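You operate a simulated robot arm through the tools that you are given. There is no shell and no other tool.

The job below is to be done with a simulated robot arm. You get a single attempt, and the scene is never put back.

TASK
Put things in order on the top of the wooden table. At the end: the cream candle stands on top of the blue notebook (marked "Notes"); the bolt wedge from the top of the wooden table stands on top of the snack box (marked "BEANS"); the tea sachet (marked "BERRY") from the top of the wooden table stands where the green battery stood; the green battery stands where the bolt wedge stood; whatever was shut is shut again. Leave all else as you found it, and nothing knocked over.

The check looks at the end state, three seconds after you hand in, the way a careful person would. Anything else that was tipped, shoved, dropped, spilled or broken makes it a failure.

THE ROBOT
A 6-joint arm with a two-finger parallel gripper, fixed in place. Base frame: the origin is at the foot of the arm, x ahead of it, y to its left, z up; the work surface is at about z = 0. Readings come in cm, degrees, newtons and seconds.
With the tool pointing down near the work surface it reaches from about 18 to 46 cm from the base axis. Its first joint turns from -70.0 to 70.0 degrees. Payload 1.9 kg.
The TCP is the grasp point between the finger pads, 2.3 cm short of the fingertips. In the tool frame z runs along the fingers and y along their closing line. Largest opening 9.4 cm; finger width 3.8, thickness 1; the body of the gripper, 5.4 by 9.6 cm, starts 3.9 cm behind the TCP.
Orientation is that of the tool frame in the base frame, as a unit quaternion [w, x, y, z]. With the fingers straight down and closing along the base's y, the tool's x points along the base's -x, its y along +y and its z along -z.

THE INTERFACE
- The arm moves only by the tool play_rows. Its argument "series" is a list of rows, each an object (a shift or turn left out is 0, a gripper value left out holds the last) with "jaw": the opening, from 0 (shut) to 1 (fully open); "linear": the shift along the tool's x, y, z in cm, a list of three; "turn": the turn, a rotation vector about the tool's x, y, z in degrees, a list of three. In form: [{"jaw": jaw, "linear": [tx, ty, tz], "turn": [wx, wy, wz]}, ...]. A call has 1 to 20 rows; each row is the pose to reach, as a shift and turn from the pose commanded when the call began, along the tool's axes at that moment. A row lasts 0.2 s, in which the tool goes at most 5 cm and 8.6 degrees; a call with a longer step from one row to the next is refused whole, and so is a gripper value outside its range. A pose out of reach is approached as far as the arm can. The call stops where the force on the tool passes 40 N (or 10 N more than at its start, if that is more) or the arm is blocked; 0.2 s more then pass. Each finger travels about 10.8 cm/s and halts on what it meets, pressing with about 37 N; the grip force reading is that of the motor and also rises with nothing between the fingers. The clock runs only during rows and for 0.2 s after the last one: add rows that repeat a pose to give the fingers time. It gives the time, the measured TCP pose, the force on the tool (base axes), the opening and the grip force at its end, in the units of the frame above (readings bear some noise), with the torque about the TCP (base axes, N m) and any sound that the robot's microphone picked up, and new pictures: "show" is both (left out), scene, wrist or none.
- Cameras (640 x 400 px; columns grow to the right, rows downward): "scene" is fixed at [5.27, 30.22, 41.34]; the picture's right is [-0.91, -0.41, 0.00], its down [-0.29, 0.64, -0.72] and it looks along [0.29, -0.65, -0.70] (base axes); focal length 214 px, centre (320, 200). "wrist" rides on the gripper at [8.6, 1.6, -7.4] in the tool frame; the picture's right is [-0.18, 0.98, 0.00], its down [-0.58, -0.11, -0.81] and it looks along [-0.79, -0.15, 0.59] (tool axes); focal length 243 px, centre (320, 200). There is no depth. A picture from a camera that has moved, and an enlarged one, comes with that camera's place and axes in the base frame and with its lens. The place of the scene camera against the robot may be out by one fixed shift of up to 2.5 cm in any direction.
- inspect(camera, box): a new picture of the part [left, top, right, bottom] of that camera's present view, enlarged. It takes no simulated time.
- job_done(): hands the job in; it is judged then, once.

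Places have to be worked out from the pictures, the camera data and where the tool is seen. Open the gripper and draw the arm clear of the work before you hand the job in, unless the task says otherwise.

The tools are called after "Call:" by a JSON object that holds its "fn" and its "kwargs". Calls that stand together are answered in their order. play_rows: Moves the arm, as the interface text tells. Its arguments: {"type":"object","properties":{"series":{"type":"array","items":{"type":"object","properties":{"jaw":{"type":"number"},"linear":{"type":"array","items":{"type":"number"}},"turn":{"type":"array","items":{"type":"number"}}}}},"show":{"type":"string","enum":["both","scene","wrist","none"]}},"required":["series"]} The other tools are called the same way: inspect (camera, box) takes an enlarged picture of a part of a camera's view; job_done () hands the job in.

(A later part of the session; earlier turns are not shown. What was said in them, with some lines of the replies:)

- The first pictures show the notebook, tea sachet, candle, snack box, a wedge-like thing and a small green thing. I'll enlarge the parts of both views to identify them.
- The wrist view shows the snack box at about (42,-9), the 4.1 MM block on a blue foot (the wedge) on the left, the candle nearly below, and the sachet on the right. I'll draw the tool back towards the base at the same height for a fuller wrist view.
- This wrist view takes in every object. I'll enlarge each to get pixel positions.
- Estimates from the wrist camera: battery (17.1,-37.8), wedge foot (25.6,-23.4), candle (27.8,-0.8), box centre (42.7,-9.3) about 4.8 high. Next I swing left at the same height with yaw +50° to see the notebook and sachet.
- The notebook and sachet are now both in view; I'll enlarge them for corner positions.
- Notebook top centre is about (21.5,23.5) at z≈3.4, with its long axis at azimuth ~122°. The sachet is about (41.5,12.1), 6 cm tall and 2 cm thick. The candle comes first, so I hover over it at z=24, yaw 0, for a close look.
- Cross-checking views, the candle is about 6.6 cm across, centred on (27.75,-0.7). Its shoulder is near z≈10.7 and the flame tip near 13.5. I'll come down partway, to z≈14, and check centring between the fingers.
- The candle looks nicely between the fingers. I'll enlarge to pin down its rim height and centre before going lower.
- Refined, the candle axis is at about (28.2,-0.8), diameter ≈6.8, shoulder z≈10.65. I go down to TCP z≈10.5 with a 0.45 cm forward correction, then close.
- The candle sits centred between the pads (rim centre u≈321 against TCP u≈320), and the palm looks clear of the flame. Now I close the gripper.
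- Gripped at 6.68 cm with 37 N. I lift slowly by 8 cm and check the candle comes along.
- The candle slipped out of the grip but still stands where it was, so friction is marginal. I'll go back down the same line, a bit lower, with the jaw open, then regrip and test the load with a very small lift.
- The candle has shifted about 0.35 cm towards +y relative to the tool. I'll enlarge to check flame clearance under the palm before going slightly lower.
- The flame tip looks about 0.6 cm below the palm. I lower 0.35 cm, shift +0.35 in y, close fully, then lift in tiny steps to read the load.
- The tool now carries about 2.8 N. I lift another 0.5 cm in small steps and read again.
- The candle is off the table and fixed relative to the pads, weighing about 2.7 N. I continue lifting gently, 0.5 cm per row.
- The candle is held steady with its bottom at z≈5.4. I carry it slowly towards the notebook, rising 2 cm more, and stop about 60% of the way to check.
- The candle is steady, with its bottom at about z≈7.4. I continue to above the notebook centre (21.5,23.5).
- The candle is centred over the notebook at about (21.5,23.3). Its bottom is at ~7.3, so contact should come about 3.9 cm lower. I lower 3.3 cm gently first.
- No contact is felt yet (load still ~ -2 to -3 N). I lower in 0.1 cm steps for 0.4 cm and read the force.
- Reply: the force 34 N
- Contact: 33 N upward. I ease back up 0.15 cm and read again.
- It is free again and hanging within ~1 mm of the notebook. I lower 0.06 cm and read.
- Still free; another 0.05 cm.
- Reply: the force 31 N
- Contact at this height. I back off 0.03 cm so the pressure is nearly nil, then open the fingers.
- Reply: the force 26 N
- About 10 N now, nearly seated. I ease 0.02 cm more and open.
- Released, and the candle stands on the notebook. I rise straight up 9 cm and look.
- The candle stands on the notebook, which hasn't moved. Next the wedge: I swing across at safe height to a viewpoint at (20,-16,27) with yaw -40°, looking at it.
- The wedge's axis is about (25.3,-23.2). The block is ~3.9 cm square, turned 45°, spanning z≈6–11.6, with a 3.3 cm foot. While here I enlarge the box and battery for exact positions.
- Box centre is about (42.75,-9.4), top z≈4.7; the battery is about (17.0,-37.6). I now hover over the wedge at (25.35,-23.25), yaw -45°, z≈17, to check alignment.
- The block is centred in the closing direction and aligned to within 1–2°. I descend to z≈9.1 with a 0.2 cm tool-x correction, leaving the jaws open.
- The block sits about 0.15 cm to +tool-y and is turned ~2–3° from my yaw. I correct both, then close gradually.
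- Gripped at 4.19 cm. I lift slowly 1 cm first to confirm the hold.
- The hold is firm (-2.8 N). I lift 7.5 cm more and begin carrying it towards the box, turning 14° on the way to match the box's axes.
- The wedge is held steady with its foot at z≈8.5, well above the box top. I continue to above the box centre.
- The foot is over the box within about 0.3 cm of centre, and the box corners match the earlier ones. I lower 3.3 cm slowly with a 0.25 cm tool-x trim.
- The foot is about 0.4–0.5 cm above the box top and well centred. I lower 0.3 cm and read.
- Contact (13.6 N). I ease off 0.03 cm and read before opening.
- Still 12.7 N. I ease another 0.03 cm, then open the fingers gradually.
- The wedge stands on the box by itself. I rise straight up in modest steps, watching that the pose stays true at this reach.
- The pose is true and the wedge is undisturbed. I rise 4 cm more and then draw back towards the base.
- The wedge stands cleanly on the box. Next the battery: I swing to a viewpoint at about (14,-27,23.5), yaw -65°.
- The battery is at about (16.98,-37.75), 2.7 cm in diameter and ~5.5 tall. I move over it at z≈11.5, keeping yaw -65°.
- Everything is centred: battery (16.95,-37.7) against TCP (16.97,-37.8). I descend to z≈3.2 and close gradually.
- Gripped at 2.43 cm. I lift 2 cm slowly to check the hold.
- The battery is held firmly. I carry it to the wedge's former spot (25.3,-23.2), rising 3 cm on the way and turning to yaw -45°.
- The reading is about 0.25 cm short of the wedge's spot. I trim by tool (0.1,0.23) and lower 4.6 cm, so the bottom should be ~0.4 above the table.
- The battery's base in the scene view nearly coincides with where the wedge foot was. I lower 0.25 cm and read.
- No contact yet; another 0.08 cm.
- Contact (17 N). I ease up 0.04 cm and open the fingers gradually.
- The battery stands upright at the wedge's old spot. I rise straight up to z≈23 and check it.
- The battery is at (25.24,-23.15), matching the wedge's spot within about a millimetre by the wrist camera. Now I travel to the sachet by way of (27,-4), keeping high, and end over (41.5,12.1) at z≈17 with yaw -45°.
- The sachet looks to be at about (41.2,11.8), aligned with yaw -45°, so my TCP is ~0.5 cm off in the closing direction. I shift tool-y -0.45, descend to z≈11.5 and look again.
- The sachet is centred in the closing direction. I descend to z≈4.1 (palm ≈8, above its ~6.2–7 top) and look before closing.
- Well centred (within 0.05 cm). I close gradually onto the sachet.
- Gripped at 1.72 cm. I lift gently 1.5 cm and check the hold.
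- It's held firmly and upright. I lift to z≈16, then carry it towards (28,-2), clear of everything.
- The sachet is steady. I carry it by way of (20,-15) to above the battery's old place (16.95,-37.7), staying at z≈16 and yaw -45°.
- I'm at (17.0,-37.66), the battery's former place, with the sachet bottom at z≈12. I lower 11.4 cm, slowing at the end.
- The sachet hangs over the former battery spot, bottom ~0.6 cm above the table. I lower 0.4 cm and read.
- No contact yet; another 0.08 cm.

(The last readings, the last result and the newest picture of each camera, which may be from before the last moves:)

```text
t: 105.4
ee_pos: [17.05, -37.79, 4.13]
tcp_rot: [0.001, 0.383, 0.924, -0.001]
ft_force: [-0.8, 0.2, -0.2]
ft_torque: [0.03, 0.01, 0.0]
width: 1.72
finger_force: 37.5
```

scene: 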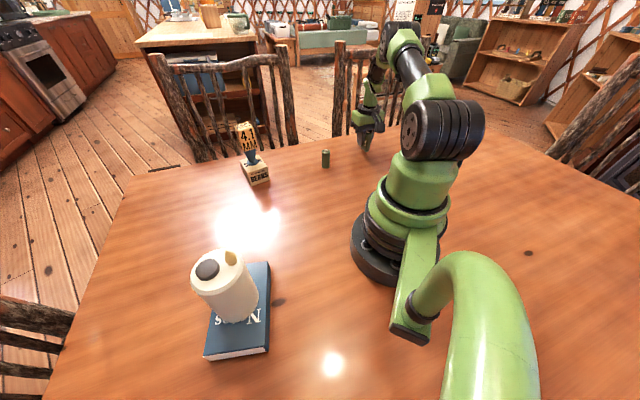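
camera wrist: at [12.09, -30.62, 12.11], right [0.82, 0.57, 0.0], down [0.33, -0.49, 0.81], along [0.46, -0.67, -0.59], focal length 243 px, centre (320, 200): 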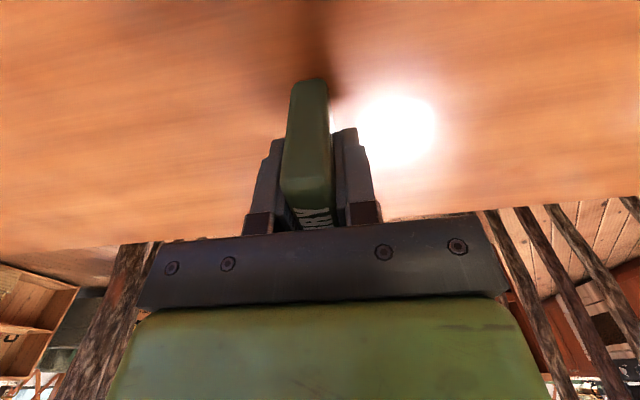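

Call:
{"fn": "play_rows", "kwargs": {"series": [{"jaw": 0, "linear": [0, 0, 0.03]}, {"linear": [0, 0, 0.06]}, {"linear": [0, 0, 0.06]}], "show": "none"}}

```text
t: 106.2
ee_pos: [16.98, -37.73, 4.11]
tcp_rot: [0.0, 0.383, 0.924, 0.0]
ft_force: [-0.4, 0.3, -0.1]
ft_torque: [-0.03, -0.02, -0.03]
width: 1.71
finger_force: 37.1
```

Call:
{"fn": "play_rows", "kwargs": {"series": [{"jaw": 0, "linear": [0, 0, 0.03]}, {"linear": [0, 0, 0.06]}, {"linear": [0, 0, 0.06]}], "show": "none"}}

```text
t: 107.0
ee_pos: [17.11, -37.79, 3.97]
tcp_rot: [0.001, 0.383, 0.924, 0.0]
ft_force: [0.2, -0.5, -1.1]
ft_torque: [0.0, 0.01, 0.01]
width: 1.67
finger_force: 37.1
```

Still free at z≈4.0; another 0.06 cm.

Call:
{"fn": "play_rows", "kwargs": {"series": [{"jaw": 0, "linear": [0, 0, 0.03]}, {"linear": [0, 0, 0.06]}, {"linear": [0, 0, 0.06]}], "show": "none"}}

```text
t: 107.8
ee_pos: [16.98, -37.87, 3.9]
tcp_rot: [0.002, 0.383, 0.924, -0.001]
ft_force: [-0.6, 3.1, 9.4]
ft_torque: [0.18, 0.04, -0.03]
width: 1.74
finger_force: 37.3
```

Contact (9.4 N). I ease 0.03 cm and open the fingers gradually.

Call:
{"fn": "play_rows", "kwargs": {"series": [{"jaw": 0, "linear": [0, 0, -0.03]}, {"jaw": 0, "linear": [0, 0, -0.03]}, {"jaw": 0.22, "linear": [0, 0, -0.03]}, {"jaw": 0.28, "linear": [0, 0, -0.03]}, {"jaw": 0.45, "linear": [0, 0, -0.03]}, {"jaw": 0.75, "linear": [0, 0, -0.03]}, {"jaw": 0.75, "linear": [0, 0, -0.03]}], "show": "both"}}

Call:
{"fn": "inspect", "kwargs": {"camera": "scene", "box": [310, 80, 430, 180]}}

```text
t: 109.4
ee_pos: [16.98, -37.82, 3.92]
tcp_rot: [0.001, 0.383, 0.924, -0.001]
ft_force: [-0.6, -0.4, -0.6]
ft_torque: [-0.03, 0.0, -0.03]
width: 7.03
finger_force: 0.1
camera wrist: at [12.13, -30.63, 11.36], right [0.82, 0.57, 0.0], down [0.33, -0.49, 0.81], along [0.46, -0.67, -0.59], focal length 243 px, centre (320, 200)
```

scene: 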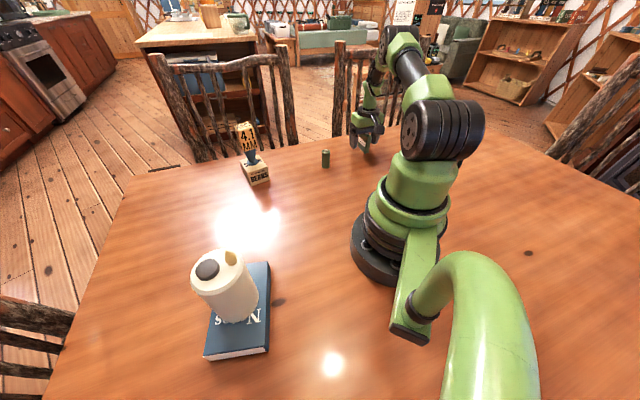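
wrist: 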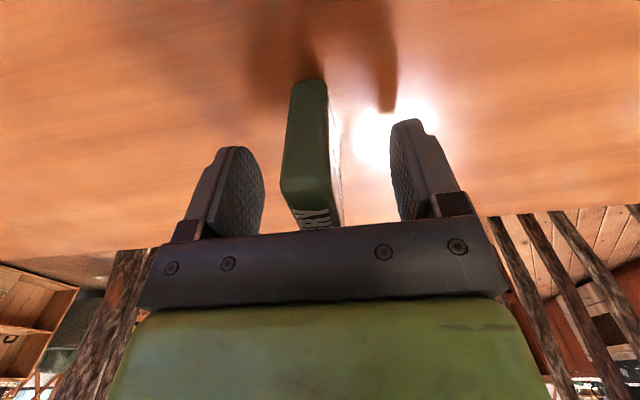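

```text
4.00 times, centred on (370, 130) of scene
camera zoom: at [5.27, 30.22, 41.34], right [-0.91, -0.41, 0.0], down [-0.29, 0.64, -0.72], along [0.29, -0.65, -0.7], focal length 858 px, centre (120, 480)
```

zoom: 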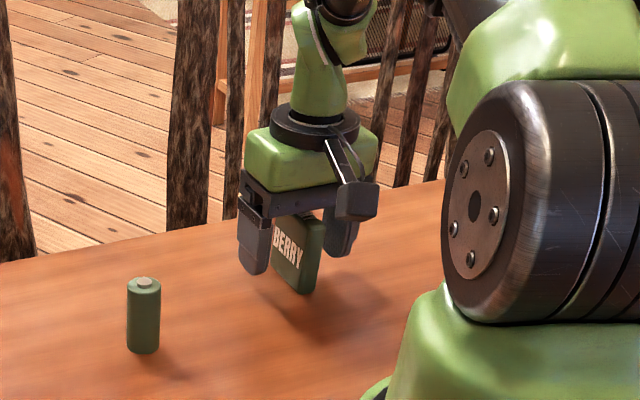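

The sachet stands upright between the open fingers. I rise straight up, slowly at first.

Call:
{"fn": "play_rows", "kwargs": {"series": [{"jaw": 0.75, "linear": [0, 0, -0.5]}, {"linear": [0, 0, -1.5]}, {"linear": [0, 0, -3]}, {"linear": [0, 0, -5]}, {"linear": [0, 0, -8]}, {"linear": [0, 0, -12]}, {"linear": [0, 0, -16]}, {"linear": [0, 0, -20]}, {"linear": [0, 0, -20]}], "show": "both"}}

Call:
{"fn": "inspect", "kwargs": {"camera": "wrist", "box": [220, 0, 420, 140]}}

Call:
{"fn": "inspect", "kwargs": {"camera": "scene", "box": [310, 80, 430, 180]}}

```text
t: 111.4
ee_pos: [17.1, -37.64, 24.03]
tcp_rot: [0.001, 0.383, 0.924, -0.001]
ft_force: [0.9, 0.1, -0.2]
ft_torque: [0.02, 0.01, -0.02]
width: 7.07
finger_force: 0.0
camera wrist: at [12.11, -30.5, 31.45], right [0.82, 0.57, 0.0], down [0.33, -0.49, 0.81], along [0.46, -0.67, -0.59], focal length 243 px, centre (320, 200)
```

scene: 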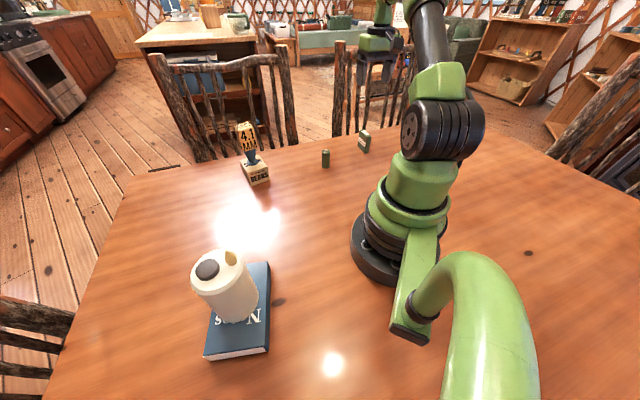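
wrist: 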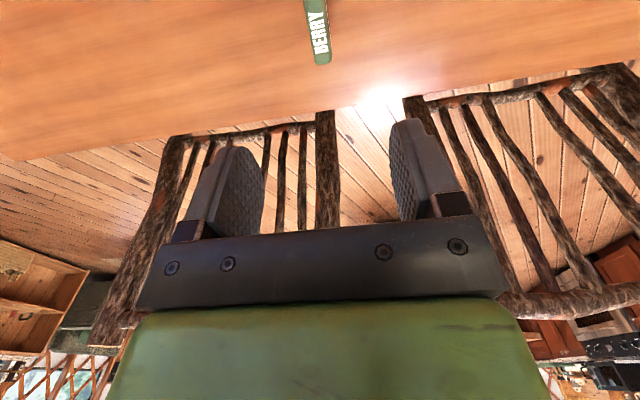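

```text
2.86 times, centred on (320, 70) of wrist
camera zoom: at [12.11, -30.5, 31.45], right [0.82, 0.57, 0.0], down [0.33, -0.49, 0.81], along [0.46, -0.67, -0.59], focal length 693 px, centre (320, 571)
```

zoom: 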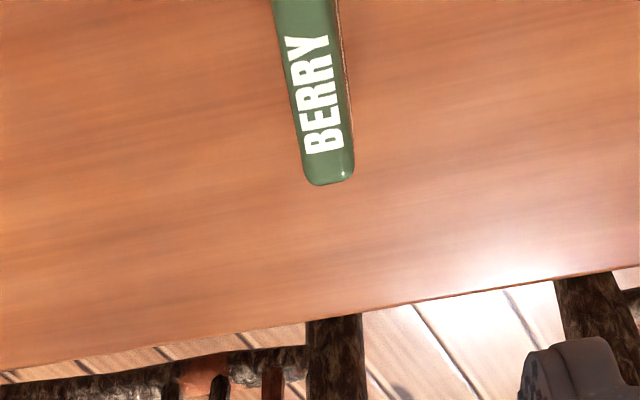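

```text
4.00 times, centred on (370, 130) of scene
camera zoom: at [5.27, 30.22, 41.34], right [-0.91, -0.41, 0.0], down [-0.29, 0.64, -0.72], along [0.29, -0.65, -0.7], focal length 858 px, centre (120, 480)
```

zoom: 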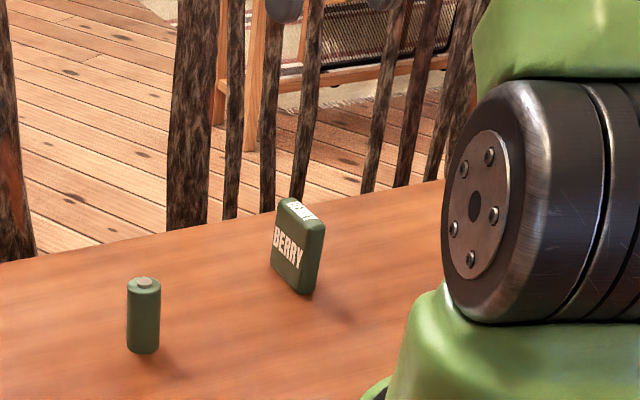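

The sachet stands well. I'll enlarge the scene view strongly to compare its base with the battery's former base pixel position (~(362.7,150)).

Call:
{"fn": "inspect", "kwargs": {"camera": "scene", "box": [345, 122, 385, 162]}}

Call:
{"fn": "inspect", "kwargs": {"camera": "scene", "box": [305, 140, 345, 180]}}

```text
10.00 times, centred on (365, 142) of scene
camera zoom: at [5.27, 30.22, 41.34], right [-0.91, -0.41, 0.0], down [-0.29, 0.64, -0.72], along [0.29, -0.65, -0.7], focal length 2145 px, centre (-130, 780)
```

zoom: 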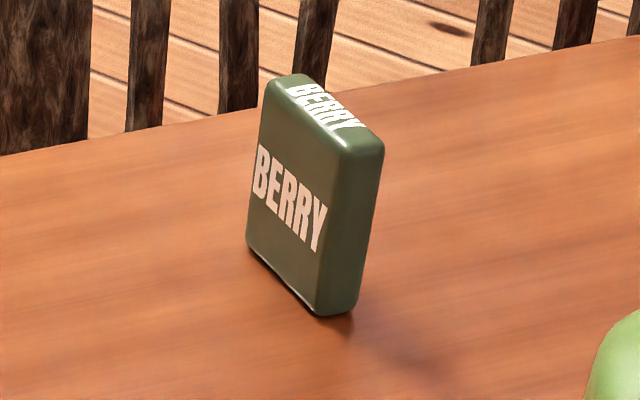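

```text
10.00 times, centred on (325, 160) of scene
camera zoom: at [5.27, 30.22, 41.34], right [-0.91, -0.41, 0.0], down [-0.29, 0.64, -0.72], along [0.29, -0.65, -0.7], focal length 2145 px, centre (270, 600)
```

zoom: 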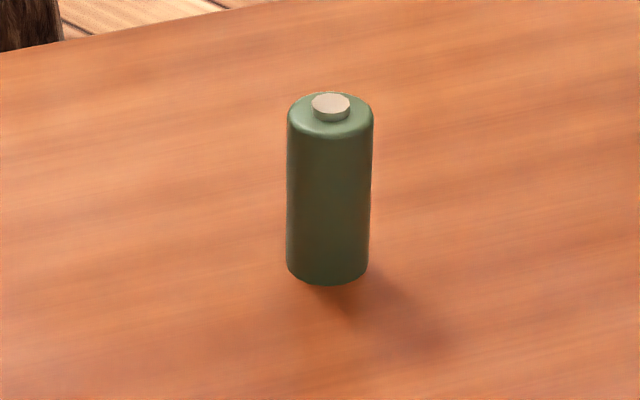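

The sachet's base is within ~0.3 cm of where the battery stood, and both objects are upright. I retreat to about (20,-11,30), yaw 0, with the gripper open, for a last overall look.

Call:
{"fn": "play_rows", "kwargs": {"series": [{"jaw": 0.75, "linear": [0.5, 0.6, -3]}, {"jaw": 1, "linear": [2.1, 2.6, -5], "turn": [0, 0, -5]}, {"linear": [4.5, 5.6, -6], "turn": [0, 0, -11]}, {"linear": [6.9, 8.6, -6], "turn": [0, 0, -17]}, {"linear": [9.3, 11.6, -6], "turn": [0, 0, -23]}, {"linear": [11.7, 14.6, -6], "turn": [0, 0, -29]}, {"linear": [14.1, 17.6, -6], "turn": [0, 0, -35]}, {"linear": [16, 20, -6], "turn": [0, 0, -41]}, {"linear": [16.7, 20.9, -6], "turn": [0, 0, -45]}, {"linear": [16.7, 20.9, -6], "turn": [0, 0, -45]}], "show": "both"}}

Call:
{"fn": "inspect", "kwargs": {"camera": "scene", "box": [170, 120, 400, 380]}}

Call:
{"fn": "inspect", "kwargs": {"camera": "scene", "box": [225, 110, 285, 200]}}

Call:
{"fn": "inspect", "kwargs": {"camera": "wrist", "box": [60, 0, 460, 200]}}

```text
t: 113.6
ee_pos: [20.07, -11.22, 29.8]
tcp_rot: [0.001, -0.001, 1.0, -0.001]
ft_force: [-0.3, -0.3, -0.5]
ft_torque: [0.02, 0.0, -0.01]
width: 9.4
finger_force: 0.0
camera wrist: at [11.38, -9.65, 37.26], right [0.18, 0.98, 0.0], down [0.58, -0.11, 0.81], along [0.79, -0.15, -0.59], focal length 243 px, centre (320, 200)
```

scene: 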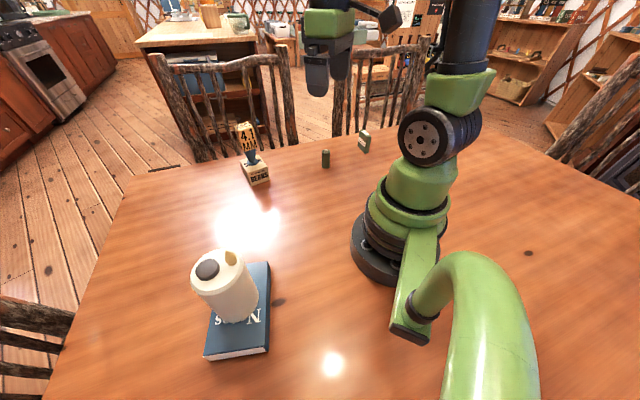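
wrist: 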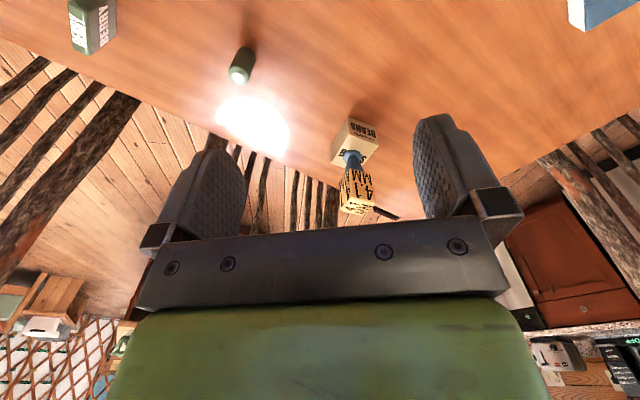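

```text
1.54 times, centred on (285, 250) of scene
camera zoom: at [5.27, 30.22, 41.34], right [-0.91, -0.41, 0.0], down [-0.29, 0.64, -0.72], along [0.29, -0.65, -0.7], focal length 330 px, centre (374, 123)
```

zoom: 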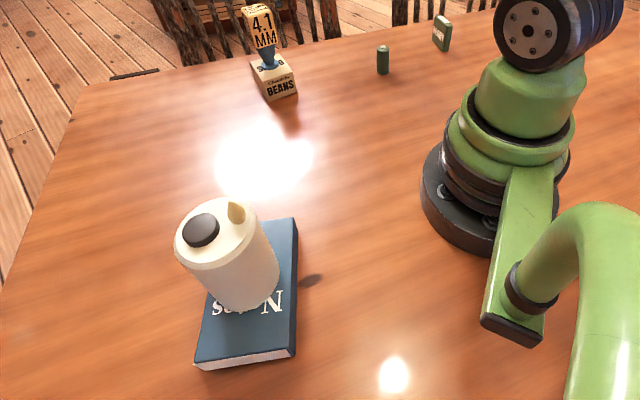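

```text
4.44 times, centred on (255, 155) of scene
camera zoom: at [5.27, 30.22, 41.34], right [-0.91, -0.41, 0.0], down [-0.29, 0.64, -0.72], along [0.29, -0.65, -0.7], focal length 953 px, centre (609, 400)
```

zoom: 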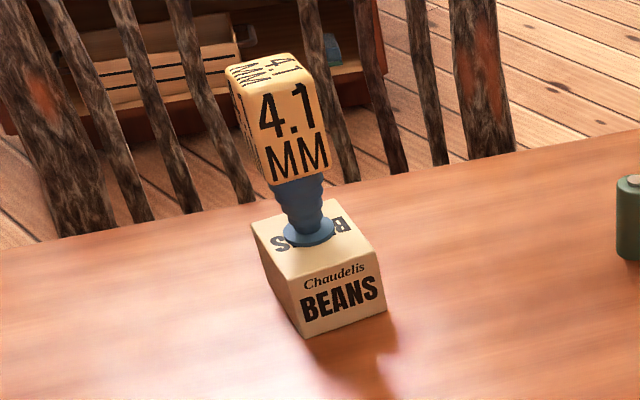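

```text
1.60 times, centred on (260, 100) of wrist
camera zoom: at [11.38, -9.65, 37.26], right [0.18, 0.98, 0.0], down [0.58, -0.11, 0.81], along [0.79, -0.15, -0.59], focal length 388 px, centre (416, 360)
```

zoom: 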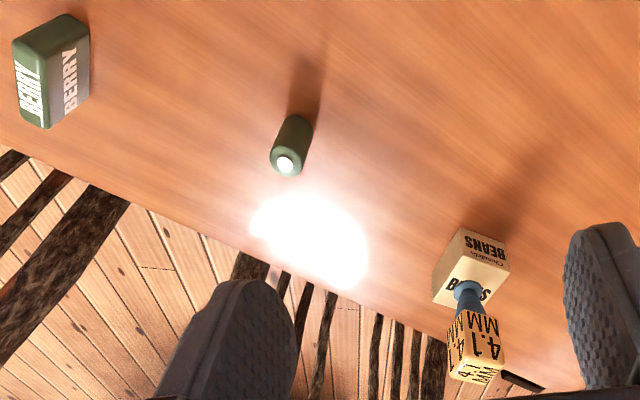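

All four placements look right. The candle is on the notebook, the wedge on the snack box, the battery at the wedge's old spot and the sachet at the battery's old spot, all upright. Nothing else has moved, and the gripper is open and clear, so I hand in.

Call:
{"fn": "job_done", "kwargs": {}}

```text
The job is handed in.
```

I handed the job in with all four moves done. In the last pictures everything was standing and nothing else had moved. The check's verdict isn't back yet.

- **Candle:** it stands centred on the blue notebook. It slipped out of the grip on the first lift but stayed upright, and the second lift held.
- **Bolt wedge:** it stands near the middle of the snack box's top.
- **Green battery:** it stands where the wedge stood, within about half a centimetre.
- **Tea sachet:** it stands where the battery stood, within about 0.3 cm.

I saw nothing on the table that opens or shuts, so there was nothing to close again. The gripper is open and the arm is drawn back above the table, clear of the work.
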